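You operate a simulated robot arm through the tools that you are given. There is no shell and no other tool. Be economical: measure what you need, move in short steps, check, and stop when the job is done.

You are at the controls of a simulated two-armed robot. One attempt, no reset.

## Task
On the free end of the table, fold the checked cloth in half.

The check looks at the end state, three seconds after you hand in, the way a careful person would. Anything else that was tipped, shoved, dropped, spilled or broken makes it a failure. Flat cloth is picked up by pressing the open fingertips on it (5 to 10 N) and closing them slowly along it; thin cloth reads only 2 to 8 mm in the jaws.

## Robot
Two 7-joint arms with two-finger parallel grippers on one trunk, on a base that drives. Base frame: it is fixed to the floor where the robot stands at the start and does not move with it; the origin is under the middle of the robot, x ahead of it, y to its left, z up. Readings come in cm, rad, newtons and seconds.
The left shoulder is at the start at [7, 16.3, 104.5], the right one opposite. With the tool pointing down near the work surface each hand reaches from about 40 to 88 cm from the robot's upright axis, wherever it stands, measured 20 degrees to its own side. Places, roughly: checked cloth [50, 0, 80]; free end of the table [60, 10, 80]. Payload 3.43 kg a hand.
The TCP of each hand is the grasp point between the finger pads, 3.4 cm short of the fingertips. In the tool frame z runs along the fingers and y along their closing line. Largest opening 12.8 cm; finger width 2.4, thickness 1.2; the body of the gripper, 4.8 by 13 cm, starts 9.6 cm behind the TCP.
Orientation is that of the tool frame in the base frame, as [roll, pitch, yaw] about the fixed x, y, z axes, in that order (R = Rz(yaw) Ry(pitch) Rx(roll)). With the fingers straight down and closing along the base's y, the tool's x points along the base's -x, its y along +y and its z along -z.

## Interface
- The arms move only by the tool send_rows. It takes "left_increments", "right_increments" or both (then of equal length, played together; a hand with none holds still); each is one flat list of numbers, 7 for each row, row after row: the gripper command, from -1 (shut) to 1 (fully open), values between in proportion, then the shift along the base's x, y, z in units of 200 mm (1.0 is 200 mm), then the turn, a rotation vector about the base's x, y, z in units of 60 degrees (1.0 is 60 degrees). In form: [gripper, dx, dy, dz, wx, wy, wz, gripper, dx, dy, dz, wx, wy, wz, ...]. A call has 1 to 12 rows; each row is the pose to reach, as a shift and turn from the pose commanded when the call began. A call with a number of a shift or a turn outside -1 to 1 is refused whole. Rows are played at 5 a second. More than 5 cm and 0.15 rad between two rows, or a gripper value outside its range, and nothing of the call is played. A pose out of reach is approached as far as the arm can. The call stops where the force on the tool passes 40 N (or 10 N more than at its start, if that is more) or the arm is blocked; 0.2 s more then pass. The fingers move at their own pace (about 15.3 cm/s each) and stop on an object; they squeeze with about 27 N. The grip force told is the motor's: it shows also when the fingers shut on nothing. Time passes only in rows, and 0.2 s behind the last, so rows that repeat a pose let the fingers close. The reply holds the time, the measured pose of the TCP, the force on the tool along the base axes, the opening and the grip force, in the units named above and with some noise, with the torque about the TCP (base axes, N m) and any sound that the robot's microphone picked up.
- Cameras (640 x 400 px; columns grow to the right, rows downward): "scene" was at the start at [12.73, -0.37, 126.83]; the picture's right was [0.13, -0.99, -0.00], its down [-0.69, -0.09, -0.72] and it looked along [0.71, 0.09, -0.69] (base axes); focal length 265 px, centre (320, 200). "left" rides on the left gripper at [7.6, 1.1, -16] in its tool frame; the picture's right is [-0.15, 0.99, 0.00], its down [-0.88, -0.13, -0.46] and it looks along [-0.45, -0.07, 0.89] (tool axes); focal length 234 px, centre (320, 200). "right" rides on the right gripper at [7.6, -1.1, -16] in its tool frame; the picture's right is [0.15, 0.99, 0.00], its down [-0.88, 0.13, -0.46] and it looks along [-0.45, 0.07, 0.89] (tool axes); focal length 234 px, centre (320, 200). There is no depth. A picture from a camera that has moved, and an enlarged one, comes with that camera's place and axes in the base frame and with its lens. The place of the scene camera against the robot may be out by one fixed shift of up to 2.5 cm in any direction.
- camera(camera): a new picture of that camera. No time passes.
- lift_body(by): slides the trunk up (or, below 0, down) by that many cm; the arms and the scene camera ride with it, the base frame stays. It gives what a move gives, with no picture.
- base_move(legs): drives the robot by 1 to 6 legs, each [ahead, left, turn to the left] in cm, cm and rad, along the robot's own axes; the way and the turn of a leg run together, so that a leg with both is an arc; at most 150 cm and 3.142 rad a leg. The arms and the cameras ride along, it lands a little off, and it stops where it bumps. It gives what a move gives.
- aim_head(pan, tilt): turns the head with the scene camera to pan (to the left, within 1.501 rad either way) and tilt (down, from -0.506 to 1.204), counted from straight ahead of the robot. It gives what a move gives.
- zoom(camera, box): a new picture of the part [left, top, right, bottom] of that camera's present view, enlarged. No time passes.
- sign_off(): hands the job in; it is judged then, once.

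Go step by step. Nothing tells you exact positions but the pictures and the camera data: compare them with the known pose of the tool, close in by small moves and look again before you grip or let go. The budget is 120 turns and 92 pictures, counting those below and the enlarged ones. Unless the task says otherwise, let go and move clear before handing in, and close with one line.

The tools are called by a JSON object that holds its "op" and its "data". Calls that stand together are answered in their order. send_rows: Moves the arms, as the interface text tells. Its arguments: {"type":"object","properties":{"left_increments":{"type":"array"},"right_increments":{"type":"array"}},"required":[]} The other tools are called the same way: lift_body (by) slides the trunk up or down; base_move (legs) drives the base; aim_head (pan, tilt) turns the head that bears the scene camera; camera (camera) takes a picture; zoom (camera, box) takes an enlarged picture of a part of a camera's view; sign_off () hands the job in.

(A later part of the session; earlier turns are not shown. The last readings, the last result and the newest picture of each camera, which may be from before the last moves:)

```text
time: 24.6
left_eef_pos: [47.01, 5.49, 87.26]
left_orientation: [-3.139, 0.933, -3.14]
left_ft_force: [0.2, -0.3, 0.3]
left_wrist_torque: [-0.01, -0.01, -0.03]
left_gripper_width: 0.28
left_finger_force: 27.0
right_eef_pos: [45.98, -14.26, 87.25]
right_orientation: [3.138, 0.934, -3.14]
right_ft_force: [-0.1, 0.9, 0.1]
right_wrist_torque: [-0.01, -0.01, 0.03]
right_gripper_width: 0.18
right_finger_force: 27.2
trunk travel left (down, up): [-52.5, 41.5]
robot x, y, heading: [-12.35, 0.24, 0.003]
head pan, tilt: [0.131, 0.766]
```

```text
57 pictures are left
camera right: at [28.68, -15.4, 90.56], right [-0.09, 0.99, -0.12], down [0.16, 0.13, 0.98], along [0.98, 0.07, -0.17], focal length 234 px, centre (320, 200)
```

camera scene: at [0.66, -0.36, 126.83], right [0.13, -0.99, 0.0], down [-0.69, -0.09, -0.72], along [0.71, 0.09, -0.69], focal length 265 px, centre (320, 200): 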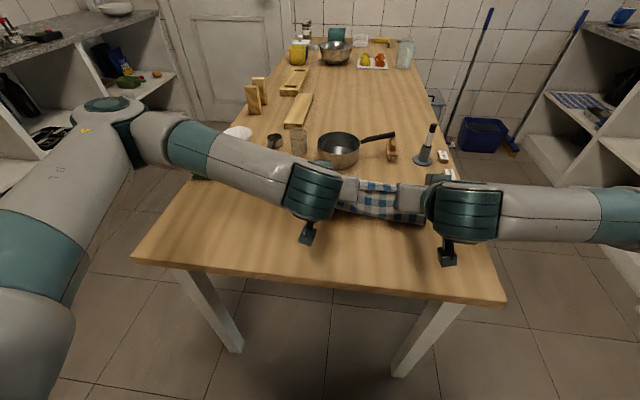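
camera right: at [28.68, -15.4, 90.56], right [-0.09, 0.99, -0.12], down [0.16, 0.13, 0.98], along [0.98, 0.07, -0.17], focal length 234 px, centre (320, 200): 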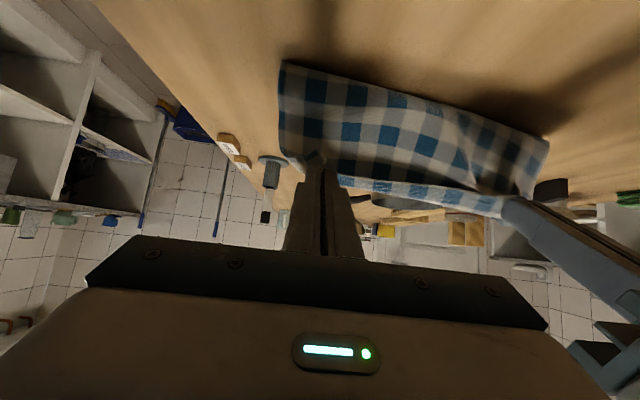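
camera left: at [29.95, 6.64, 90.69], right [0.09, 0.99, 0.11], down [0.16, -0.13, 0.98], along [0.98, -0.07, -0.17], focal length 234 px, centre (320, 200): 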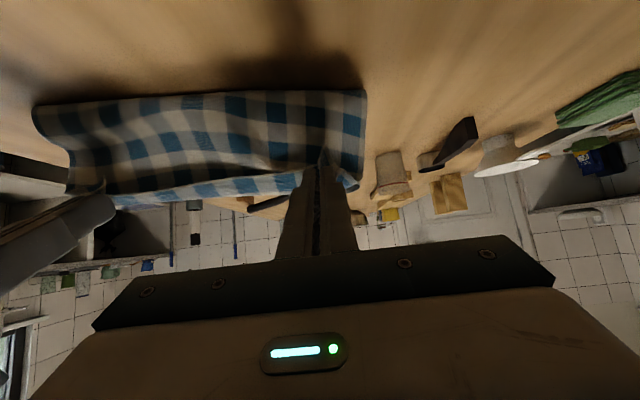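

The curtain still hangs vertically, so the fold follows the hands when they are high. I'll lay it back down flat again, inspect, then roll the edge over low so the upper layer trails on the lower one.

{"op": "send_rows", "data": {"left_increments": [-1, -0.09, 0, 0.0225, 0, 0.1, 0, -1, -0.175, 0, 0.0275, 0, 0.216, 0, -1, -0.245, 0, 0.0015, 0, 0.35, 0, -1, -0.304, 0, -0.047, 0, 0.483, 0, -1, -0.38, 0, -0.1, 0, 0.616, 0, -1, -0.43, 0, -0.17, 0, 0.75, 0, -1, -0.46, 0, -0.25, 0, 0.883, 0, -1, -0.49, 0, -0.29, 0, 0.883, 0, -1, -0.49, 0, -0.29, 0, 0.883, 0], "right_increments": [-1, -0.09, 0, 0.0225, 0, 0.1, 0, -1, -0.175, 0, 0.0275, 0, 0.216, 0, -1, -0.245, 0, 0.0015, 0, 0.35, 0, -1, -0.304, 0, -0.047, 0, 0.483, 0, -1, -0.38, 0, -0.1, 0, 0.616, 0, -1, -0.43, 0, -0.17, 0, 0.75, 0, -1, -0.46, 0, -0.25, 0, 0.883, 0, -1, -0.49, 0, -0.29, 0, 0.883, 0, -1, -0.49, 0, -0.29, 0, 0.883, 0]}}

{"op": "camera", "data": {"camera": "left"}}

{"op": "zoom", "data": {"camera": "scene", "box": [240, 150, 500, 300]}}

```text
time: 26.6
left_eef_pos: [37.33, 5.66, 81.37]
left_orientation: [-3.139, 0.005, -3.139]
left_ft_force: [-0.1, -4.4, -0.4]
left_wrist_torque: [-0.13, -0.03, 0.01]
left_gripper_width: 0.23
left_finger_force: 26.6
right_eef_pos: [36.1, -14.48, 81.54]
right_orientation: [3.137, 0.007, 3.141]
right_ft_force: [0.5, 3.9, 0.1]
right_wrist_torque: [0.08, -0.02, 0.0]
right_gripper_width: 0.19
right_finger_force: 26.7
trunk travel left (down, up): [-52.5, 41.5]
robot x, y, heading: [-11.88, 0.1, -0.002]
head pan, tilt: [0.131, 0.766]
```

```text
56 pictures are left
camera left: at [29.72, 6.81, 97.3], right [0.15, 0.99, 0.0], down [0.88, -0.13, 0.46], along [0.46, -0.07, -0.89], focal length 234 px, centre (320, 200)
```

left: 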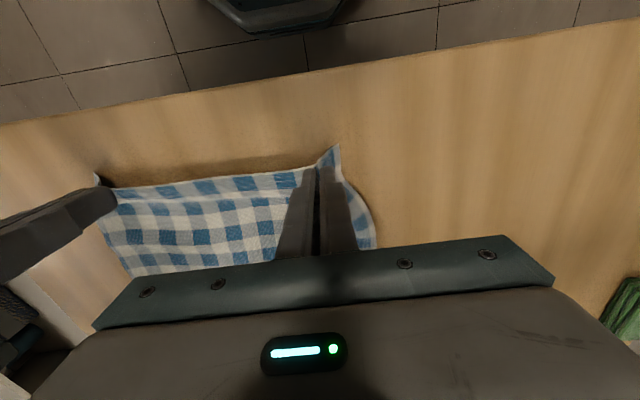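

```text
2.46 times, centred on (370, 225) of scene
camera zoom: at [0.75, -0.36, 126.82], right [0.13, -0.99, 0.0], down [-0.69, -0.09, -0.72], along [0.71, 0.09, -0.69], focal length 653 px, centre (197, 138)
```

zoom: 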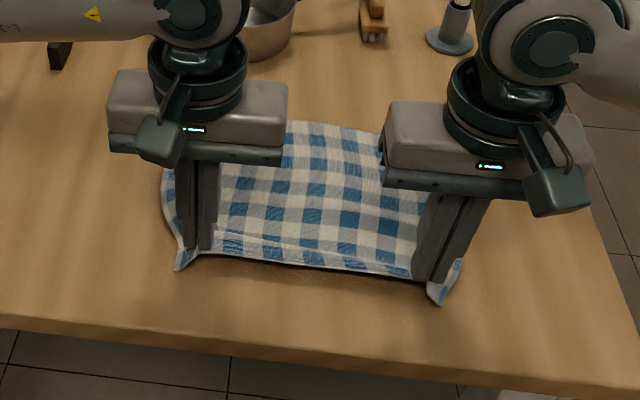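

The cloth is laid out again, with its far edge at about x 54–55.5. Now I do the low rolling fold with early tilt.

{"op": "send_rows", "data": {"left_increments": [-1, 0.0265, 0, 0.0385, 0, -0.133, 0, -1, 0.053, 0, 0.0685, 0, -0.267, 0, -1, 0.091, 0, 0.0855, 0, -0.4, 0, -1, 0.135, 0, 0.084, 0, -0.533, 0, -1, 0.19, 0, 0.07, 0, -0.667, 0, -1, 0.25, 0, 0.056, 0, -0.783, 0, -1, 0.3125, 0, 0.04, 0, -0.9, 0, -1, 0.378, 0, 0.025, 0, -1, 0, -1, 0.453, 0, 0.015, 0, -1, 0, -1, 0.528, 0, 0, 0, -1, 0, -1, 0.603, 0, -0.02, 0, -1, 0, -1, 0.678, 0, -0.045, 0, -1, 0], "right_increments": [-1, 0.0265, 0, 0.0385, 0, -0.133, 0, -1, 0.053, 0, 0.0685, 0, -0.267, 0, -1, 0.091, 0, 0.0855, 0, -0.4, 0, -1, 0.135, 0, 0.084, 0, -0.533, 0, -1, 0.19, 0, 0.07, 0, -0.667, 0, -1, 0.25, 0, 0.056, 0, -0.783, 0, -1, 0.3125, 0, 0.04, 0, -0.9, 0, -1, 0.378, 0, 0.025, 0, -1, 0, -1, 0.453, 0, 0.015, 0, -1, 0, -1, 0.528, 0, 0, 0, -1, 0, -1, 0.603, 0, -0.02, 0, -1, 0, -1, 0.678, 0, -0.045, 0, -1, 0]}}

{"op": "camera", "data": {"camera": "scene"}}

{"op": "camera", "data": {"camera": "left"}}

{"op": "camera", "data": {"camera": "right"}}

```text
time: 29.2
left_eef_pos: [50.98, 5.73, 80.4]
left_orientation: [-3.137, 1.052, -3.14]
left_ft_force: [0.5, -2.5, 0.1]
left_wrist_torque: [-0.05, -0.01, -0.07]
left_gripper_width: 0.23
left_finger_force: 26.6
right_eef_pos: [49.91, -14.24, 80.59]
right_orientation: [3.141, 1.054, -3.138]
right_ft_force: [0.4, 2.5, 0.0]
right_wrist_torque: [0.05, 0.0, 0.05]
right_gripper_width: 0.15
right_finger_force: 27.0
right hand out of reach, approached as far as the arm can: row 6, 8
trunk travel left (down, up): [-52.5, 41.5]
robot x, y, heading: [-12.14, -0.45, 0.0]
head pan, tilt: [0.131, 0.766]
```

```text
54 pictures are left
camera scene: at [0.76, -0.35, 126.82], right [0.13, -0.99, 0.0], down [-0.69, -0.09, -0.72], along [0.71, 0.09, -0.69], focal length 265 px, centre (320, 200)
```

scene: 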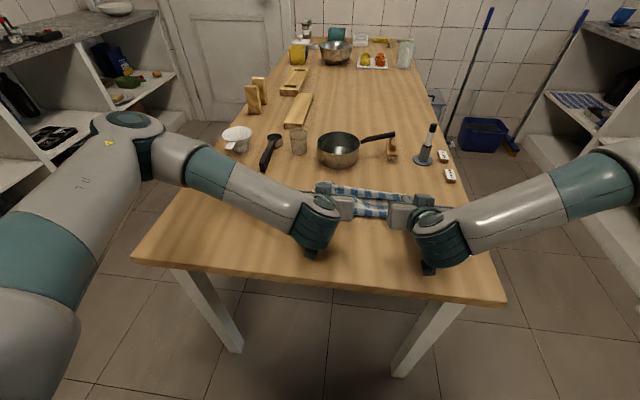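

```text
53 pictures are left
camera left: at [33.35, 6.76, 81.78], right [0.08, 0.99, 0.12], down [0.04, -0.13, 0.99], along [1.0, -0.07, -0.05], focal length 234 px, centre (320, 200)
```

left: 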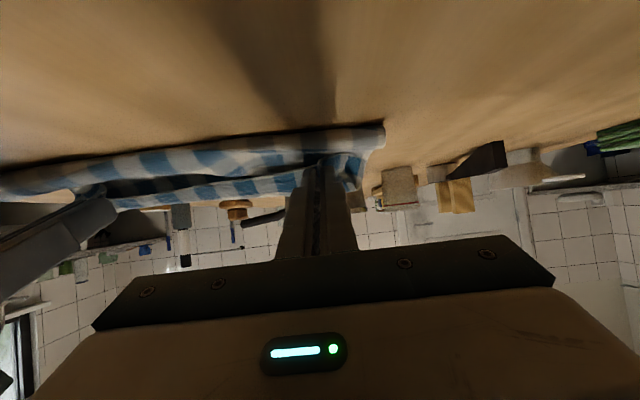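

```text
52 pictures are left
camera right: at [32.34, -15.51, 81.79], right [-0.08, 0.99, -0.13], down [0.04, 0.13, 0.99], along [1.0, 0.07, -0.05], focal length 234 px, centre (320, 200)
```

right: 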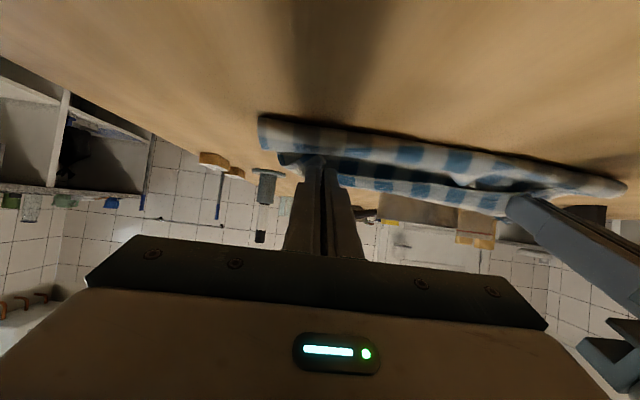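

{"op": "zoom", "data": {"camera": "scene", "box": [290, 160, 450, 240]}}

{"op": "zoom", "data": {"camera": "left", "box": [60, 80, 420, 260]}}

```text
4.00 times, centred on (370, 200) of scene
camera zoom: at [0.76, -0.35, 126.82], right [0.13, -0.99, 0.0], down [-0.69, -0.09, -0.72], along [0.71, 0.09, -0.69], focal length 1061 px, centre (120, 200)
```

zoom: 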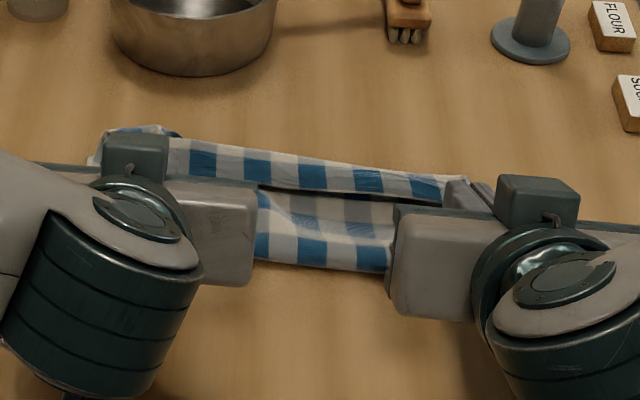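

```text
1.78 times, centred on (240, 170) of left
camera zoom: at [33.35, 6.76, 81.78], right [0.08, 0.99, 0.12], down [0.04, -0.13, 0.99], along [1.0, -0.07, -0.05], focal length 416 px, centre (462, 253)
```

zoom: 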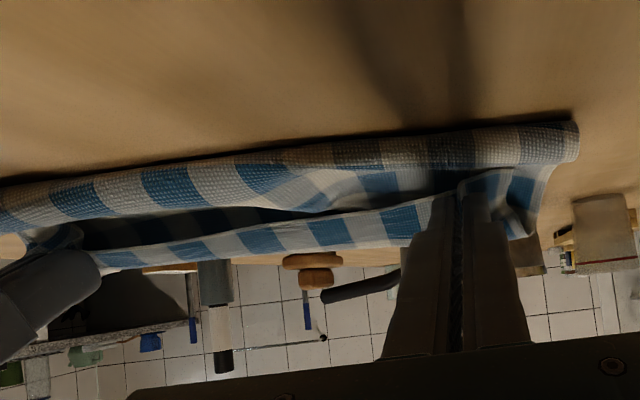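

From above, the fold line is at about x = 45 and the hem at about 53, close to the far edge at about 54.5, so the geometry is good. I'll advance about 1.5 cm and lower.

{"op": "send_rows", "data": {"left_increments": [-1, 0.03, 0, -0.02, 0, 0, 0, -1, 0.06, 0, -0.045, 0, 0, 0, -1, 0.085, 0, -0.075, 0, 0, 0, -1, 0.085, 0, -0.095, 0, 0, 0], "right_increments": [-1, 0.025, 0, -0.02, 0, 0, 0, -1, 0.05, 0, -0.045, 0, 0, 0, -1, 0.07, 0, -0.075, 0, 0, 0, -1, 0.07, 0, -0.1, 0, 0, 0]}}

{"op": "zoom", "data": {"camera": "scene", "box": [290, 160, 450, 240]}}

```text
time: 30.2
left_eef_pos: [52.44, 5.44, 78.94]
left_orientation: [-3.133, 1.061, -3.136]
left_ft_force: [-0.4, -1.4, 18.5]
left_wrist_torque: [0.02, -0.39, -0.06]
left_gripper_width: 0.23
left_finger_force: 26.9
right_eef_pos: [51.19, -14.22, 78.92]
right_orientation: [3.138, 1.059, -3.141]
right_ft_force: [0.7, 2.7, 5.0]
right_wrist_torque: [-0.02, -0.12, 0.05]
right_gripper_width: 0.17
right_finger_force: 27.2
trunk travel left (down, up): [-52.5, 41.5]
robot x, y, heading: [-11.77, 0.05, -0.002]
head pan, tilt: [0.131, 0.766]
```

```text
4.00 times, centred on (370, 200) of scene
camera zoom: at [0.46, -0.31, 126.9], right [0.13, -0.99, 0.0], down [-0.69, -0.09, -0.72], along [0.72, 0.09, -0.69], focal length 1061 px, centre (120, 200)
```

zoom: 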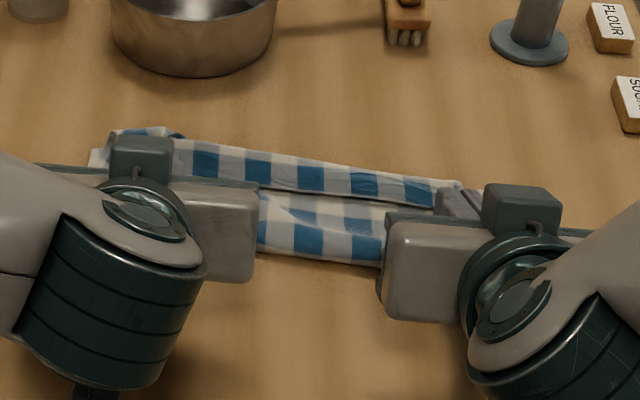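

The tips touch the cloth. I ease up slightly and open the fingers a little.

{"op": "send_rows", "data": {"left_increments": [-1, 0, 0, 0.015, 0, 0, 0, -0.95, 0, 0, 0.015, 0, 0, 0, -0.88, 0, 0, 0.015, 0, 0, 0, -0.8, 0, 0, 0.015, 0, 0, 0, -0.75, 0, 0, 0.015, 0, 0, 0], "right_increments": [-1, 0, 0, 0.01, 0, 0, 0, -0.95, 0, 0, 0.01, 0, 0, 0, -0.88, 0, 0, 0.01, 0, 0, 0, -0.8, 0, 0, 0.01, 0, 0, 0, -0.75, 0, 0, 0.01, 0, 0, 0]}}

{"op": "zoom", "data": {"camera": "scene", "box": [290, 160, 450, 240]}}

{"op": "zoom", "data": {"camera": "left", "box": [60, 80, 420, 260]}}

{"op": "zoom", "data": {"camera": "right", "box": [240, 80, 600, 260]}}

```text
time: 31.4
left_eef_pos: [52.45, 5.49, 78.85]
left_orientation: [-3.137, 1.056, -3.14]
left_ft_force: [-0.4, -4.0, 10.7]
left_wrist_torque: [-0.03, -0.21, -0.08]
left_gripper_width: 1.38
left_finger_force: 0.1
right_eef_pos: [51.11, -14.19, 78.94]
right_orientation: [3.138, 1.054, -3.141]
right_ft_force: [0.6, 0.0, 2.5]
right_wrist_torque: [-0.03, -0.07, 0.03]
right_gripper_width: 1.49
right_finger_force: 0.0
trunk travel left (down, up): [-52.5, 41.5]
robot x, y, heading: [-12.32, 0.21, -0.004]
head pan, tilt: [0.131, 0.766]
```

```text
4.00 times, centred on (370, 200) of scene
camera zoom: at [0.56, -0.4, 126.84], right [0.13, -0.99, 0.0], down [-0.69, -0.09, -0.72], along [0.72, 0.09, -0.69], focal length 1061 px, centre (120, 200)
```

zoom: 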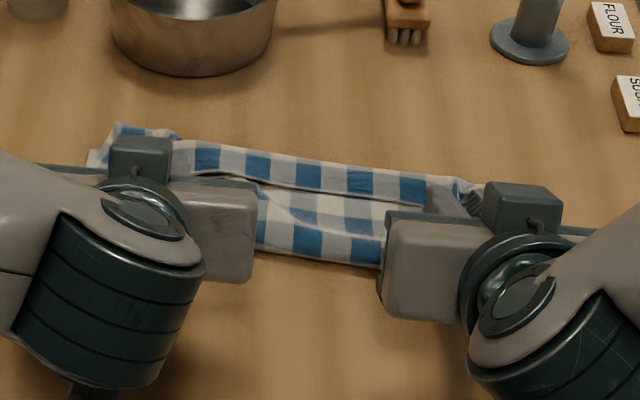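

```text
1.78 times, centred on (240, 170) of left
camera zoom: at [34.88, 6.65, 80.26], right [0.08, 0.99, 0.12], down [0.04, -0.13, 0.99], along [1.0, -0.07, -0.05], focal length 416 px, centre (462, 253)
```

zoom: 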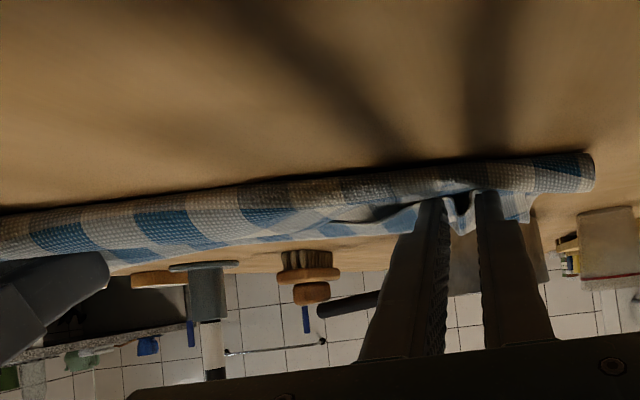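

```text
1.78 times, centred on (420, 170) of right
camera zoom: at [33.57, -15.47, 80.09], right [-0.08, 0.99, -0.13], down [0.04, 0.13, 0.99], along [1.0, 0.07, -0.04], focal length 416 px, centre (142, 253)
```

zoom: 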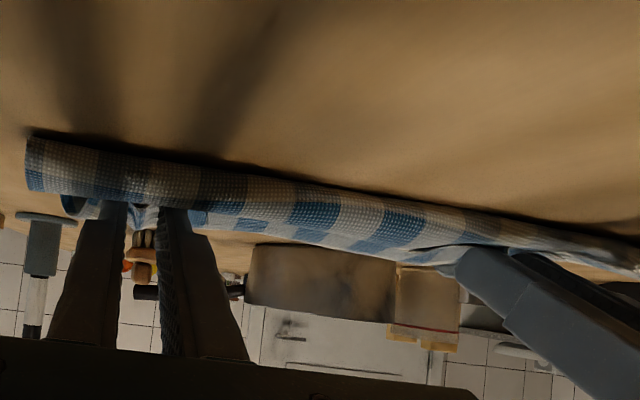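

Released. I spread the fingers a bit to smooth the bunch, then withdraw along the finger axis, go up and untilt.

{"op": "send_rows", "data": {"left_increments": [-0.65, 0, 0, 0.005, 0, 0, 0, -0.5, 0, 0, 0.01, 0, 0, 0, -0.4, 0, 0, 0.03, 0, 0, 0, -0.4, -0.04, 0, 0.06, 0, 0, 0, -0.4, -0.1, 0, 0.11, 0, 0, 0, -0.4, -0.16, 0, 0.2, 0, 0, 0, -0.4, -0.2, 0, 0.38, 0, 0, 0, -0.4, -0.25, 0, 0.58, 0, 0, 0], "right_increments": [-0.65, 0, 0, 0.005, 0, 0, 0, -0.5, 0, 0, 0.01, 0, 0, 0, -0.4, 0, 0, 0.03, 0, 0, 0, -0.4, -0.04, 0, 0.06, 0, 0, 0, -0.4, -0.1, 0, 0.11, 0, 0, 0, -0.4, -0.16, 0, 0.2, 0, 0, 0, -0.4, -0.2, 0, 0.38, 0, 0, 0, -0.4, -0.25, 0, 0.58, 0, 0, 0]}}

{"op": "camera", "data": {"camera": "scene"}}

{"op": "camera", "data": {"camera": "left"}}

```text
time: 33.2
left_eef_pos: [47.13, 5.65, 90.54]
left_orientation: [-3.137, 1.054, 3.141]
left_ft_force: [-0.4, 0.2, 0.0]
left_wrist_torque: [-0.01, 0.0, -0.03]
left_gripper_width: 3.82
left_finger_force: 0.1
right_eef_pos: [46.11, -14.44, 90.49]
right_orientation: [3.138, 1.056, -3.14]
right_ft_force: [0.1, 0.2, -0.1]
right_wrist_torque: [0.03, -0.01, 0.01]
right_gripper_width: 3.86
right_finger_force: 0.1
trunk travel left (down, up): [-52.5, 41.5]
robot x, y, heading: [-11.63, 0.24, 0.005]
head pan, tilt: [0.131, 0.766]
```

```text
45 pictures are left
camera scene: at [0.55, -0.42, 126.83], right [0.13, -0.99, 0.0], down [-0.69, -0.09, -0.72], along [0.72, 0.1, -0.69], focal length 265 px, centre (320, 200)
```

scene: 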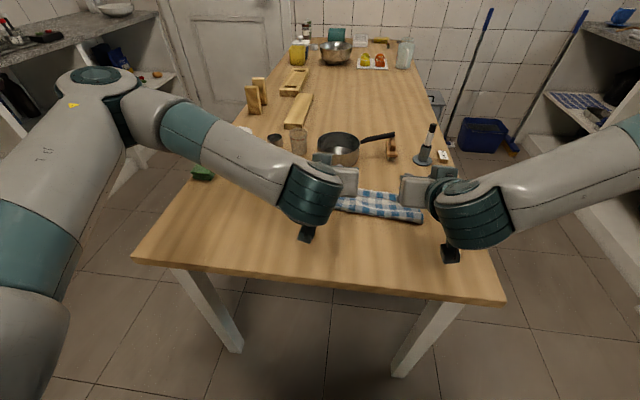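

```text
44 pictures are left
camera left: at [29.65, 6.67, 91.87], right [0.08, 0.99, 0.13], down [0.04, -0.13, 0.99], along [1.0, -0.07, -0.05], focal length 234 px, centre (320, 200)
```

left: 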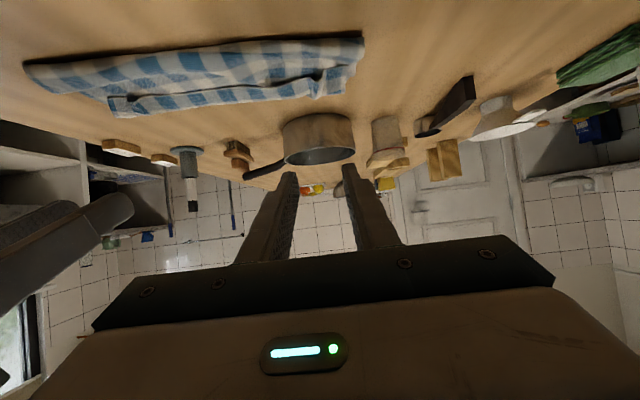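

Now I untilt, spread the hands outward and look from above.

{"op": "send_rows", "data": {"left_increments": [-0.4, -0.05, 0.1, 0.1, 0, 0.14, 0, -0.4, -0.1, 0.2, 0.15, 0, 0.28, 0, -0.4, -0.15, 0.35, 0.2, 0, 0.42, 0, -0.4, -0.2, 0.5, 0.25, 0, 0.56, 0, -0.4, -0.2, 0.65, 0.25, 0, 0.7, 0, -0.4, -0.2, 0.8, 0.25, 0, 0.84, 0, -0.4, -0.2, 0.9, 0.25, 0, 0.98, 0, -0.4, -0.2, 1, 0.25, 0, 1, 0], "right_increments": [-0.4, -0.05, -0.1, 0.1, 0, 0.14, 0, -0.4, -0.1, -0.2, 0.15, 0, 0.28, 0, -0.4, -0.15, -0.35, 0.2, 0, 0.42, 0, -0.4, -0.2, -0.5, 0.25, 0, 0.56, 0, -0.4, -0.2, -0.65, 0.25, 0, 0.7, 0, -0.4, -0.2, -0.8, 0.25, 0, 0.84, 0, -0.4, -0.2, -0.9, 0.25, 0, 0.98, 0, -0.4, -0.2, -1, 0.25, 0, 1, 0]}}

{"op": "camera", "data": {"camera": "scene"}}

{"op": "zoom", "data": {"camera": "scene", "box": [280, 150, 460, 260]}}

```text
time: 35.0
left_eef_pos: [43.38, 25.6, 95.42]
left_orientation: [-3.139, 0.005, -3.141]
left_ft_force: [0.4, 0.7, 0.3]
left_wrist_torque: [-0.02, -0.05, -0.02]
left_gripper_width: 3.85
left_finger_force: 0.1
right_eef_pos: [42.07, -34.3, 95.57]
right_orientation: [3.138, 0.008, -3.138]
right_ft_force: [-0.6, -0.2, -0.2]
right_wrist_torque: [-0.02, -0.02, 0.01]
right_gripper_width: 3.81
right_finger_force: 0.0
trunk travel left (down, up): [-52.5, 41.5]
robot x, y, heading: [-12.13, -0.15, -0.001]
head pan, tilt: [0.131, 0.766]
```

```text
43 pictures are left
camera scene: at [0.57, -0.37, 126.85], right [0.13, -0.99, 0.0], down [-0.69, -0.09, -0.72], along [0.72, 0.09, -0.69], focal length 265 px, centre (320, 200)
```

scene: 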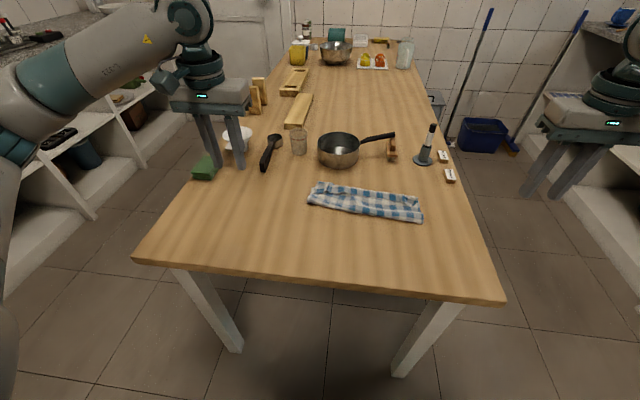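

```text
3.56 times, centred on (370, 205) of scene
camera zoom: at [0.57, -0.37, 126.85], right [0.13, -0.99, 0.0], down [-0.69, -0.09, -0.72], along [0.72, 0.09, -0.69], focal length 944 px, centre (142, 182)
```

zoom: 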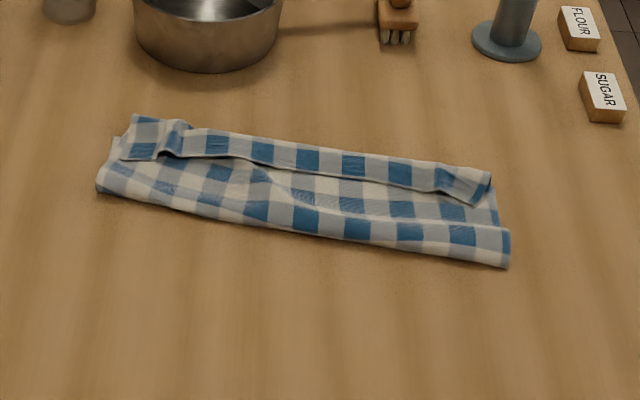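

There's some overlap along the far edge, so I bring the left wrist camera over the cloth to see its structure.

{"op": "send_rows", "data": {"left_increments": [-0.4, 0.1, -0.2, 0, 0, 0, 0, -0.4, 0.2, -0.4, 0, 0, 0, 0, -0.4, 0.3, -0.6, 0, 0, 0, 0, -0.4, 0.4, -0.8, 0, 0, 0, 0, -0.4, 0.45, -1, 0, 0, 0, 0, -0.4, 0.45, -1, 0, 0, 0, 0]}}

{"op": "zoom", "data": {"camera": "left", "box": [60, 60, 420, 260]}}

```text
time: 36.4
left_eef_pos: [52.4, 5.76, 95.45]
left_orientation: [-3.138, 0.007, -3.139]
left_ft_force: [-0.2, -0.5, 0.6]
left_wrist_torque: [-0.03, 0.01, -0.01]
left_gripper_width: 3.82
left_finger_force: 0.1
right_eef_pos: [42.11, -34.22, 95.51]
right_orientation: [3.138, 0.009, 3.142]
right_ft_force: [-1.1, 0.3, 0.4]
right_wrist_torque: [-0.03, 0.01, 0.01]
right_gripper_width: 3.84
right_finger_force: 0.1
trunk travel left (down, up): [-52.5, 41.5]
robot x, y, heading: [-11.83, -0.23, -0.001]
head pan, tilt: [0.131, 0.766]
```

```text
1.78 times, centred on (240, 160) of left
camera zoom: at [44.87, 6.9, 111.45], right [0.14, 0.99, 0.0], down [0.88, -0.13, 0.46], along [0.46, -0.07, -0.89], focal length 416 px, centre (462, 271)
```

zoom: 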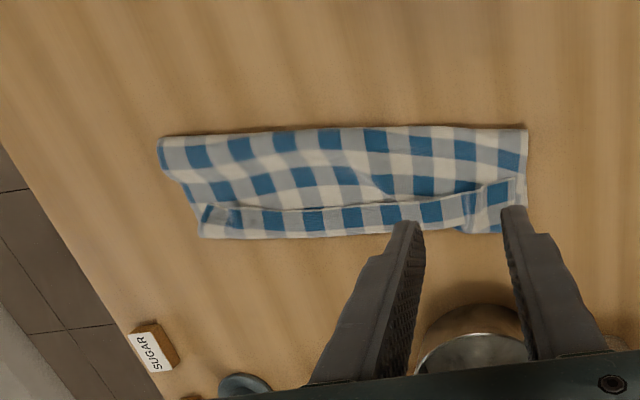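

The hem is turned back on top as a flap about 3 cm wide, and the cloth now spans about x 50.5–60. I'll pick up this flap with both hands and flip it forward. First I hover over its hem.

{"op": "send_rows", "data": {"left_increments": [-0.45, 0.05, 0, 0, 0, 0, 0, -0.45, 0.1, 0, 0, 0, 0, 0, -0.45, 0.15, 0, 0, 0, 0, 0, -0.45, 0.2, 0, 0, 0, 0, 0, -0.45, 0.25, 0.01, -0.1, 0, 0, 0, -0.45, 0.285, 0.01, -0.25, 0, 0, 0, -0.45, 0.285, 0.01, -0.4, 0, 0, 0, -0.45, 0.285, 0.01, -0.55, 0, 0, 0, -0.45, 0.285, 0.01, -0.65, 0, 0, 0], "right_increments": [-0.45, 0.13, 0.18, 0, 0, 0, 0, -0.45, 0.26, 0.36, 0, 0, 0, 0, -0.45, 0.39, 0.54, 0, 0, 0, 0, -0.45, 0.52, 0.72, 0, 0, 0, 0, -0.45, 0.65, 0.9, -0.1, 0, 0, 0, -0.45, 0.74, 1, -0.25, 0, 0, 0, -0.45, 0.74, 1, -0.4, 0, 0, 0, -0.45, 0.74, 1, -0.55, 0, 0, 0, -0.45, 0.74, 1, -0.65, 0, 0, 0]}}

{"op": "zoom", "data": {"camera": "left", "box": [220, 80, 420, 240]}}

{"op": "zoom", "data": {"camera": "right", "box": [220, 80, 420, 240]}}

```text
time: 38.4
left_eef_pos: [58.2, 5.83, 82.39]
left_orientation: [-3.136, 0.007, 3.141]
left_ft_force: [0.2, -0.5, 0.4]
left_wrist_torque: [0.0, -0.01, 0.0]
left_gripper_width: 3.52
left_finger_force: 0.1
right_eef_pos: [57.06, -14.35, 82.32]
right_orientation: [3.137, 0.009, 3.14]
right_ft_force: [-0.3, 0.1, -0.2]
right_wrist_torque: [0.01, 0.01, 0.0]
right_gripper_width: 3.52
right_finger_force: 0.1
trunk travel left (down, up): [-52.5, 41.5]
robot x, y, heading: [-12.24, -0.59, 0.001]
head pan, tilt: [0.131, 0.766]
```

```text
2.50 times, centred on (320, 160) of left
camera zoom: at [50.65, 6.85, 98.41], right [0.15, 0.99, 0.0], down [0.88, -0.13, 0.46], along [0.46, -0.07, -0.89], focal length 585 px, centre (320, 300)
```

zoom: 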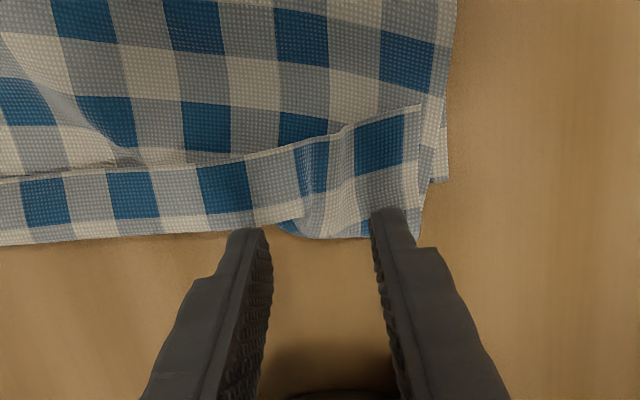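

```text
2.50 times, centred on (320, 160) of right
camera zoom: at [49.46, -15.52, 98.11], right [-0.15, 0.99, 0.0], down [0.88, 0.13, 0.46], along [0.46, 0.07, -0.89], focal length 585 px, centre (320, 300)
```

zoom: 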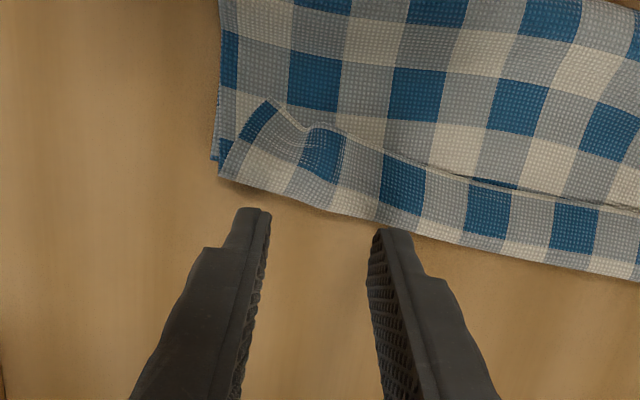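

The wasted slack is a forward bulge beside the grip, and the hem is right at the finger position. I'll re-pick the hem here, unfold the cloth flat toward me, and redo it with a pinch parallel to the hem. First I shift back onto the hem puckers and go down gently.

{"op": "send_rows", "data": {"left_increments": [-0.45, -0.05, 0, 0, 0, 0, 0, -0.45, -0.1, 0, 0, 0, 0, 0, -0.45, -0.1, 0, -0.05, 0, 0, 0, -0.45, -0.1, 0, -0.1, 0, 0, 0, -0.45, -0.1, 0, -0.115, 0, 0, 0], "right_increments": [-0.45, -0.05, 0, 0, 0, 0, 0, -0.45, -0.0975, -0.01, 0, 0, 0, 0, -0.45, -0.0975, -0.01, -0.05, 0, 0, 0, -0.45, -0.0975, -0.01, -0.1, 0, 0, 0, -0.45, -0.0975, -0.01, -0.115, 0, 0, 0]}}

{"op": "zoom", "data": {"camera": "left", "box": [220, 80, 420, 240]}}

{"op": "zoom", "data": {"camera": "right", "box": [220, 80, 420, 240]}}

```text
time: 39.6
left_eef_pos: [56.03, 5.74, 80.1]
left_orientation: [-3.138, 0.008, -3.141]
left_ft_force: [-0.5, -0.6, -0.9]
left_wrist_torque: [-0.03, 0.04, 0.0]
left_gripper_width: 3.52
left_finger_force: 0.1
right_eef_pos: [54.9, -14.5, 79.97]
right_orientation: [3.138, 0.007, -3.141]
right_ft_force: [-0.2, 0.3, 0.5]
right_wrist_torque: [-0.01, 0.0, -0.02]
right_gripper_width: 3.53
right_finger_force: 0.1
trunk travel left (down, up): [-52.5, 41.5]
robot x, y, heading: [-11.58, -0.36, -0.001]
head pan, tilt: [0.131, 0.766]
```

```text
2.50 times, centred on (320, 160) of left
camera zoom: at [48.61, 6.87, 96.03], right [0.15, 0.99, 0.0], down [0.88, -0.13, 0.46], along [0.46, -0.07, -0.89], focal length 585 px, centre (320, 300)
```

zoom: 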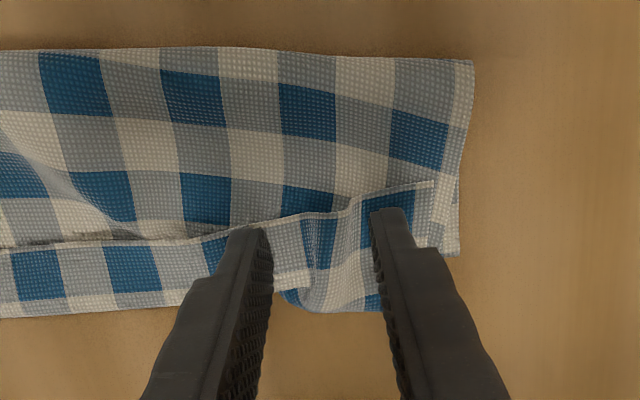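

```text
2.50 times, centred on (320, 160) of right
camera zoom: at [47.34, -15.66, 95.8], right [-0.15, 0.99, 0.0], down [0.88, 0.13, 0.46], along [0.46, 0.07, -0.89], focal length 585 px, centre (320, 300)
```

zoom: 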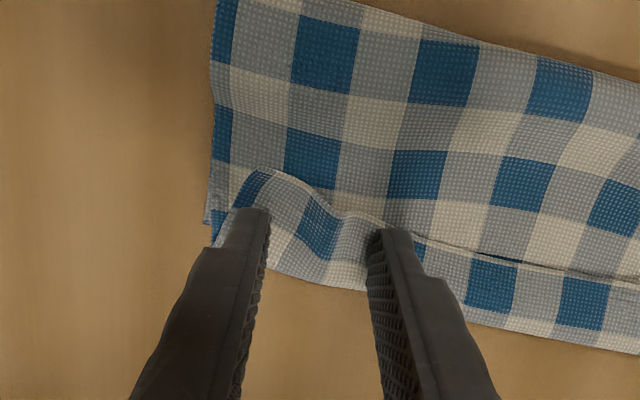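

{"op": "send_rows", "data": {"left_increments": [-0.45, 0, 0, -0.012, 0, 0, 0, -0.45, 0, 0, -0.02, 0, 0, 0, -0.45, 0, 0, -0.02, 0, 0, 0], "right_increments": [-0.45, 0, 0, -0.012, 0, 0, 0, -0.45, 0, 0, -0.018, 0, 0, 0, -0.45, 0, 0, -0.018, 0, 0, 0]}}

```text
time: 40.4
left_eef_pos: [56.04, 5.66, 79.72]
left_orientation: [-3.139, 0.006, 3.141]
left_ft_force: [-0.1, -1.1, 3.8]
left_wrist_torque: [-0.09, -0.01, 0.0]
left_gripper_width: 3.53
left_finger_force: 0.1
right_eef_pos: [55.07, -14.4, 79.8]
right_orientation: [3.138, 0.009, 3.141]
right_ft_force: [-0.1, 0.0, 4.9]
right_wrist_torque: [0.03, -0.03, 0.0]
right_gripper_width: 3.45
right_finger_force: 0.1
trunk travel left (down, up): [-52.5, 41.5]
robot x, y, heading: [-11.94, -0.19, 0.004]
head pan, tilt: [0.131, 0.766]
```

{"op": "send_rows", "data": {"left_increments": [-0.45, 0, 0, -0.003, 0, 0, 0, -0.5, 0, 0, -0.004, 0, 0, 0, -0.55, 0, 0, -0.005, 0, 0, 0, -0.6, 0, 0, -0.006, 0, 0, 0, -0.65, 0, 0, -0.006, 0, 0, 0, -0.7, 0, 0, -0.007, 0, 0, 0, -0.75, 0, 0, -0.007, 0, 0, 0, -0.8, 0, 0, -0.008, 0, 0, 0, -0.85, 0, 0, -0.008, 0, 0, 0, -0.9, 0, 0, -0.008, 0, 0, 0, -0.95, 0, 0, -0.008, 0, 0, 0, -1, 0, 0, -0.008, 0, 0, 0], "right_increments": [-0.45, 0, 0, -0.003, 0, 0, 0, -0.5, 0, 0, -0.004, 0, 0, 0, -0.55, 0, 0, -0.005, 0, 0, 0, -0.6, 0, 0, -0.006, 0, 0, 0, -0.65, 0, 0, -0.006, 0, 0, 0, -0.7, 0, 0, -0.007, 0, 0, 0, -0.75, 0, 0, -0.007, 0, 0, 0, -0.8, 0, 0, -0.008, 0, 0, 0, -0.85, 0, 0, -0.008, 0, 0, 0, -0.9, 0, 0, -0.008, 0, 0, 0, -0.95, 0, 0, -0.008, 0, 0, 0, -1, 0, 0, -0.008, 0, 0, 0]}}

{"op": "send_rows", "data": {"left_increments": [-1, 0, 0, 0.1, 0, 0, 0, -1, 0, 0, 0.25, 0, 0, 0], "right_increments": [-1, 0, 0, 0.1, 0, 0, 0, -1, 0, 0, 0.25, 0, 0, 0]}}

{"op": "camera", "data": {"camera": "left"}}

{"op": "camera", "data": {"camera": "right"}}

```text
time: 43.0
left_eef_pos: [56.1, 5.78, 79.67]
left_orientation: [-3.136, 0.009, 3.141]
left_ft_force: [1.4, -3.4, 13.2]
left_wrist_torque: [-0.18, -0.11, 0.01]
left_gripper_width: 0.31
left_finger_force: 26.6
right_eef_pos: [54.83, -14.48, 79.73]
right_orientation: [3.139, 0.013, -3.142]
right_ft_force: [0.6, 1.4, 8.6]
right_wrist_torque: [0.0, 0.02, -0.02]
right_gripper_width: 0.11
right_finger_force: 26.5
trunk travel left (down, up): [-52.5, 41.5]
robot x, y, heading: [-12.09, 0.11, 0.002]
head pan, tilt: [0.131, 0.766]
```

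```text
time: 43.6
left_eef_pos: [56.04, 5.7, 84.53]
left_orientation: [-3.139, 0.005, -3.14]
left_ft_force: [0.5, -1.6, -0.2]
left_wrist_torque: [-0.03, -0.04, 0.01]
left_gripper_width: 0.33
left_finger_force: 26.8
right_eef_pos: [54.85, -14.43, 84.62]
right_orientation: [3.138, 0.01, -3.141]
right_ft_force: [0.5, 1.3, -0.8]
right_wrist_torque: [0.01, -0.02, -0.02]
right_gripper_width: 0.11
right_finger_force: 26.4
trunk travel left (down, up): [-52.5, 41.5]
robot x, y, heading: [-12.39, 0.18, 0.001]
head pan, tilt: [0.131, 0.766]
```

```text
36 pictures are left
camera left: at [48.49, 6.85, 100.5], right [0.15, 0.99, 0.0], down [0.88, -0.13, 0.46], along [0.46, -0.07, -0.89], focal length 234 px, centre (320, 200)
```

left: 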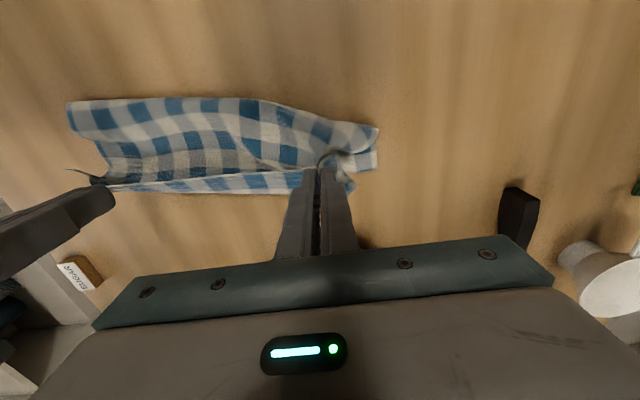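

```text
35 pictures are left
camera right: at [47.19, -15.59, 100.44], right [-0.15, 0.99, 0.0], down [0.88, 0.13, 0.46], along [0.46, 0.07, -0.89], focal length 234 px, centre (320, 200)
```

right: 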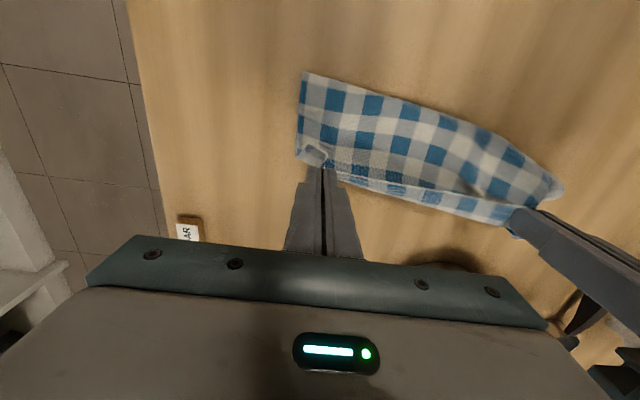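

Both hold. Now I carry the hem back toward me to unfold the cloth.

{"op": "send_rows", "data": {"left_increments": [-1, -0.08, 0, 0.12, 0, 0, 0, -1, -0.18, 0, 0.2, 0, 0, 0, -1, -0.28, 0, 0.26, 0, 0, 0, -1, -0.38, 0, 0.28, 0, 0, 0, -1, -0.48, 0, 0.28, 0, 0, 0, -1, -0.58, 0, 0.25, 0, 0, 0, -1, -0.68, 0, 0.2, 0, 0, 0, -1, -0.78, 0, 0.12, 0, 0, 0, -1, -0.88, 0, 0.03, 0, 0, 0, -1, -0.95, 0, -0.08, 0, 0, 0, -1, -1, 0, -0.17, 0, 0, 0], "right_increments": [-1, -0.08, 0, 0.12, 0, 0, 0, -1, -0.18, 0, 0.2, 0, 0, 0, -1, -0.28, 0, 0.26, 0, 0, 0, -1, -0.38, 0, 0.28, 0, 0, 0, -1, -0.48, 0, 0.28, 0, 0, 0, -1, -0.58, 0, 0.25, 0, 0, 0, -1, -0.68, 0, 0.2, 0, 0, 0, -1, -0.78, 0, 0.12, 0, 0, 0, -1, -0.88, 0, 0.03, 0, 0, 0, -1, -0.95, 0, -0.08, 0, 0, 0, -1, -1, 0, -0.17, 0, 0, 0]}}

{"op": "zoom", "data": {"camera": "scene", "box": [240, 150, 500, 300]}}

{"op": "camera", "data": {"camera": "left"}}

```text
time: 46.0
left_eef_pos: [36.03, 5.91, 81.13]
left_orientation: [-3.139, 0.005, -3.139]
left_ft_force: [-0.3, -0.7, -0.6]
left_wrist_torque: [-0.03, -0.01, 0.02]
left_gripper_width: 0.32
left_finger_force: 27.5
right_eef_pos: [34.91, -14.19, 81.13]
right_orientation: [3.138, 0.01, -3.141]
right_ft_force: [0.0, 0.9, 0.4]
right_wrist_torque: [0.03, -0.03, -0.02]
right_gripper_width: 0.11
right_finger_force: 27.5
trunk travel left (down, up): [-52.5, 41.5]
robot x, y, heading: [-12.19, 0.29, -0.001]
head pan, tilt: [0.131, 0.766]
```

```text
2.46 times, centred on (370, 225) of scene
camera zoom: at [0.7, -0.36, 126.84], right [0.13, -0.99, 0.0], down [-0.69, -0.09, -0.72], along [0.71, 0.09, -0.69], focal length 653 px, centre (197, 138)
```

zoom: 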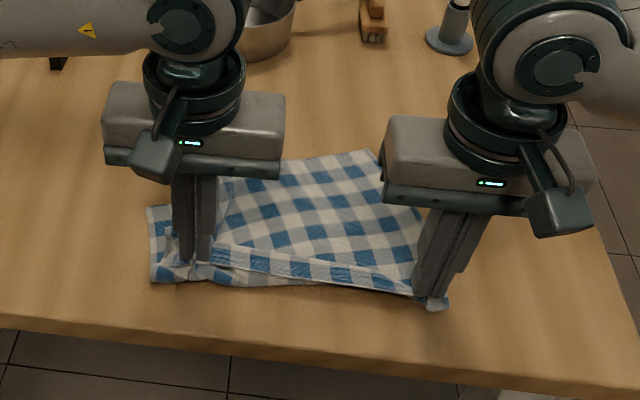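

```text
33 pictures are left
camera left: at [28.5, 6.91, 97.15], right [0.15, 0.99, 0.0], down [0.88, -0.13, 0.46], along [0.46, -0.07, -0.89], focal length 234 px, centre (320, 200)
```

left: 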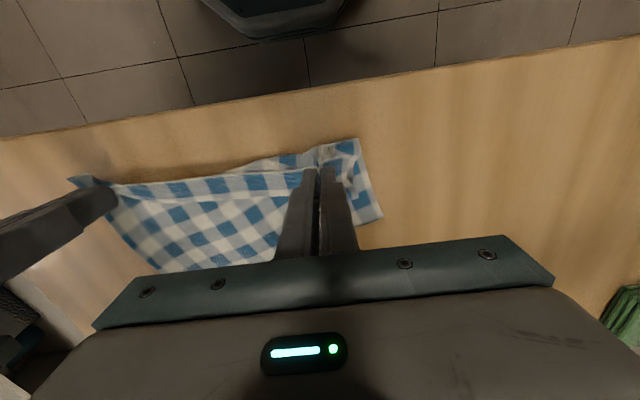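

The left pinch caught more than one layer, so the left part didn't unfold. I'll release both hands, clear them and look.

{"op": "send_rows", "data": {"left_increments": [-1, 0, 0, -0.04, 0, 0, 0, -0.85, 0, 0, -0.04, 0, 0, 0, -0.65, 0, 0, -0.03, 0, 0, 0, -0.6, 0, 0, 0.1, 0, 0, 0, -0.6, 0, 0, 0.3, 0, 0, 0, -0.6, 0, 0.2, 0.45, 0, 0, 0, -0.6, 0.1, 0.4, 0.5, 0, 0, 0, -0.6, 0.15, 0.6, 0.55, 0, 0, 0, -0.6, 0.2, 0.8, 0.6, 0, 0, 0], "right_increments": [-1, 0, 0, -0.04, 0, 0, 0, -0.85, 0, 0, -0.04, 0, 0, 0, -0.65, 0, 0, -0.03, 0, 0, 0, -0.6, 0, 0, 0.1, 0, 0, 0, -0.6, 0, 0, 0.3, 0, 0, 0, -0.6, 0, -0.2, 0.45, 0, 0, 0, -0.6, 0.1, -0.4, 0.5, 0, 0, 0, -0.6, 0.15, -0.6, 0.55, 0, 0, 0, -0.6, 0.2, -0.8, 0.6, 0, 0, 0]}}

{"op": "zoom", "data": {"camera": "scene", "box": [260, 160, 480, 290]}}

```text
time: 48.0
left_eef_pos: [40.16, 21.81, 93.34]
left_orientation: [-3.136, 0.006, 3.141]
left_ft_force: [-0.1, -0.1, 0.4]
left_wrist_torque: [-0.01, -0.04, -0.01]
left_gripper_width: 2.54
left_finger_force: 0.0
right_eef_pos: [39.12, -30.59, 93.02]
right_orientation: [3.138, 0.008, -3.14]
right_ft_force: [-0.3, 0.7, 0.8]
right_wrist_torque: [0.01, 0.0, 0.02]
right_gripper_width: 2.57
right_finger_force: 0.0
trunk travel left (down, up): [-52.5, 41.5]
robot x, y, heading: [-12.06, -0.01, 0.003]
head pan, tilt: [0.131, 0.766]
```

```text
2.91 times, centred on (370, 225) of scene
camera zoom: at [0.66, -0.37, 126.83], right [0.13, -0.99, 0.0], down [-0.69, -0.09, -0.72], along [0.71, 0.09, -0.69], focal length 772 px, centre (174, 127)
```

zoom: 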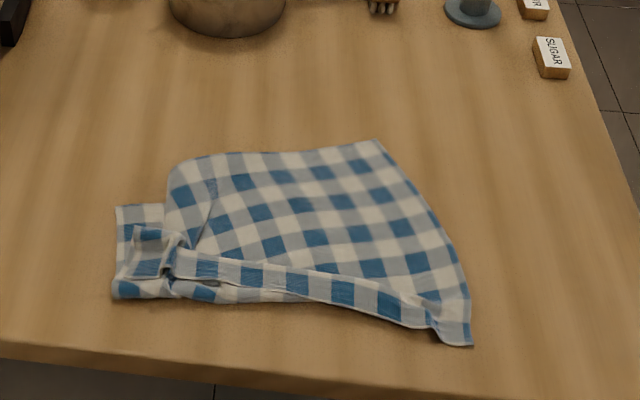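

I need a close view of the tangled left side.

{"op": "send_rows", "data": {"left_increments": [-0.6, 0.1, -0.2, 0, 0, 0, 0, -0.6, 0.2, -0.4, 0, 0, 0, 0, -0.6, 0.25, -0.6, 0, 0, 0, 0, -0.6, 0.25, -0.75, 0, 0, 0, 0, -0.6, 0.25, -0.75, 0, 0, 0, 0]}}

{"op": "zoom", "data": {"camera": "left", "box": [100, 40, 420, 240]}}

```text
time: 49.2
left_eef_pos: [45.13, 6.92, 93.33]
left_orientation: [-3.137, 0.008, 3.141]
left_ft_force: [-0.2, 0.4, -0.8]
left_wrist_torque: [0.04, 0.0, 0.02]
left_gripper_width: 2.58
left_finger_force: 0.0
right_eef_pos: [39.1, -30.65, 92.91]
right_orientation: [3.139, 0.008, -3.141]
right_ft_force: [0.5, -0.3, 0.0]
right_wrist_torque: [0.0, 0.03, 0.03]
right_gripper_width: 2.59
right_finger_force: 0.0
trunk travel left (down, up): [-52.5, 41.5]
robot x, y, heading: [-11.77, -0.23, -0.002]
head pan, tilt: [0.131, 0.766]
```

```text
2.00 times, centred on (260, 140) of left
camera zoom: at [37.59, 7.91, 109.28], right [0.15, 0.99, 0.0], down [0.88, -0.13, 0.46], along [0.46, -0.07, -0.89], focal length 468 px, centre (440, 320)
```

zoom: 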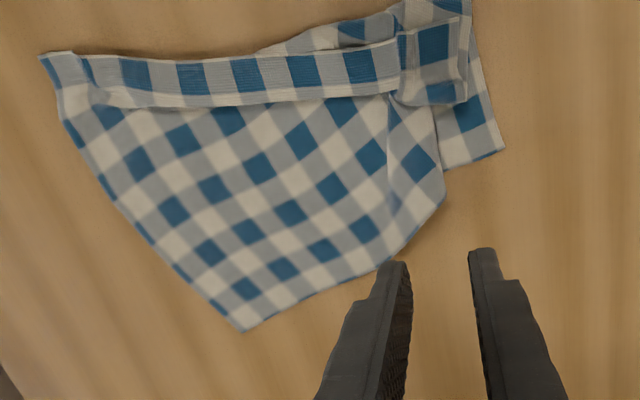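

The far-left corner got dragged under and peeks out at about (42.6, 11.5). I'll pinch that corner with the left hand and pull it back out.

{"op": "send_rows", "data": {"left_increments": [-0.75, -0.08, 0.07, -0.15, 0, 0, 0, -0.75, -0.176, 0.15, -0.3, 0, 0, 0, -0.75, -0.176, 0.15, -0.45, 0, 0, 0, -0.75, -0.176, 0.15, -0.6, 0, 0, 0, -0.75, -0.176, 0.15, -0.65, 0, 0, 0]}}

{"op": "zoom", "data": {"camera": "left", "box": [220, 100, 420, 260]}}

```text
time: 50.4
left_eef_pos: [41.55, 9.87, 80.23]
left_orientation: [-3.138, 0.006, -3.141]
left_ft_force: [1.1, 0.0, -0.4]
left_wrist_torque: [0.01, 0.02, 0.05]
left_gripper_width: 1.61
left_finger_force: 0.1
right_eef_pos: [39.12, -30.61, 93.03]
right_orientation: [3.138, 0.008, -3.141]
right_ft_force: [0.5, -0.1, 0.1]
right_wrist_torque: [0.02, -0.02, 0.0]
right_gripper_width: 2.56
right_finger_force: 0.2
trunk travel left (down, up): [-52.5, 41.5]
robot x, y, heading: [-12.33, -0.39, 0.003]
head pan, tilt: [0.131, 0.766]
```

```text
2.50 times, centred on (320, 180) of left
camera zoom: at [34.05, 11.01, 96.21], right [0.15, 0.99, 0.0], down [0.88, -0.13, 0.46], along [0.46, -0.07, -0.89], focal length 585 px, centre (320, 250)
```

zoom: 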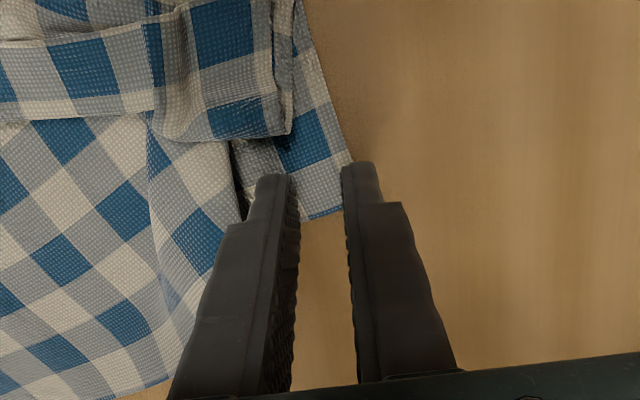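

{"op": "send_rows", "data": {"left_increments": [-0.75, -0.05, -0.03, 0, 0, 0, 0, -0.75, -0.05, -0.03, -0.02, 0, 0, 0, -0.75, -0.05, -0.03, -0.032, 0, 0, 0, -0.75, -0.05, -0.03, -0.032, 0, 0, 0]}}

```text
time: 51.4
left_eef_pos: [40.56, 9.24, 79.64]
left_orientation: [-3.138, 0.007, -3.14]
left_ft_force: [-0.6, -1.0, -0.2]
left_wrist_torque: [0.01, 0.01, -0.01]
left_gripper_width: 1.6
left_finger_force: 0.1
right_eef_pos: [39.0, -30.57, 92.97]
right_orientation: [3.137, 0.009, -3.141]
right_ft_force: [0.0, 0.5, 0.6]
right_wrist_torque: [0.02, 0.0, -0.02]
right_gripper_width: 2.57
right_finger_force: 0.0
trunk travel left (down, up): [-52.5, 41.5]
robot x, y, heading: [-11.93, 0.08, -0.001]
head pan, tilt: [0.131, 0.766]
```

{"op": "send_rows", "data": {"left_increments": [-0.75, 0, 0, -0.008, 0, 0, 0, -0.75, 0, 0, -0.012, 0, 0, 0, -0.78, 0, 0, -0.013, 0, 0, 0, -0.81, 0, 0, -0.013, 0, 0, 0, -0.84, 0, 0, -0.014, 0, 0, 0, -0.87, 0, 0, -0.014, 0, 0, 0, -0.9, 0, 0, -0.015, 0, 0, 0, -0.93, 0, 0, -0.015, 0, 0, 0, -0.96, 0, 0, -0.015, 0, 0, 0, -1, 0, 0, -0.015, 0, 0, 0, -1, 0, 0, 0.02, 0, 0, 0]}}

{"op": "zoom", "data": {"camera": "left", "box": [220, 100, 420, 260]}}

```text
time: 53.5
left_eef_pos: [40.68, 9.28, 79.58]
left_orientation: [-3.136, 0.012, -3.141]
left_ft_force: [-2.5, 0.8, 17.2]
left_wrist_torque: [0.11, 0.25, 0.04]
left_gripper_width: 0.11
left_finger_force: 26.5
right_eef_pos: [39.06, -30.46, 93.09]
right_orientation: [3.139, 0.01, -3.14]
right_ft_force: [0.1, 0.8, 0.7]
right_wrist_torque: [-0.01, 0.04, 0.02]
right_gripper_width: 2.54
right_finger_force: 0.1
trunk travel left (down, up): [-52.5, 41.5]
robot x, y, heading: [-11.99, 0.13, -0.0]
head pan, tilt: [0.131, 0.766]
stopped in row 10 (left hand): the force on the tool passed its limit (the readings are from after the stop); the commanded pose is now the measured one
```

```text
2.50 times, centred on (320, 180) of left
camera zoom: at [33.08, 10.32, 95.47], right [0.14, 0.99, 0.0], down [0.88, -0.13, 0.47], along [0.46, -0.07, -0.88], focal length 585 px, centre (320, 250)
```

zoom: 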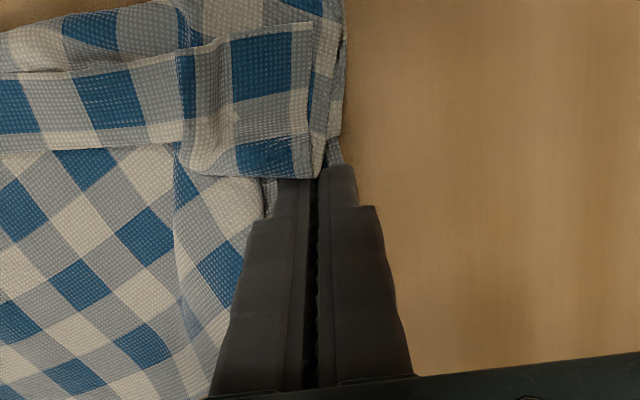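

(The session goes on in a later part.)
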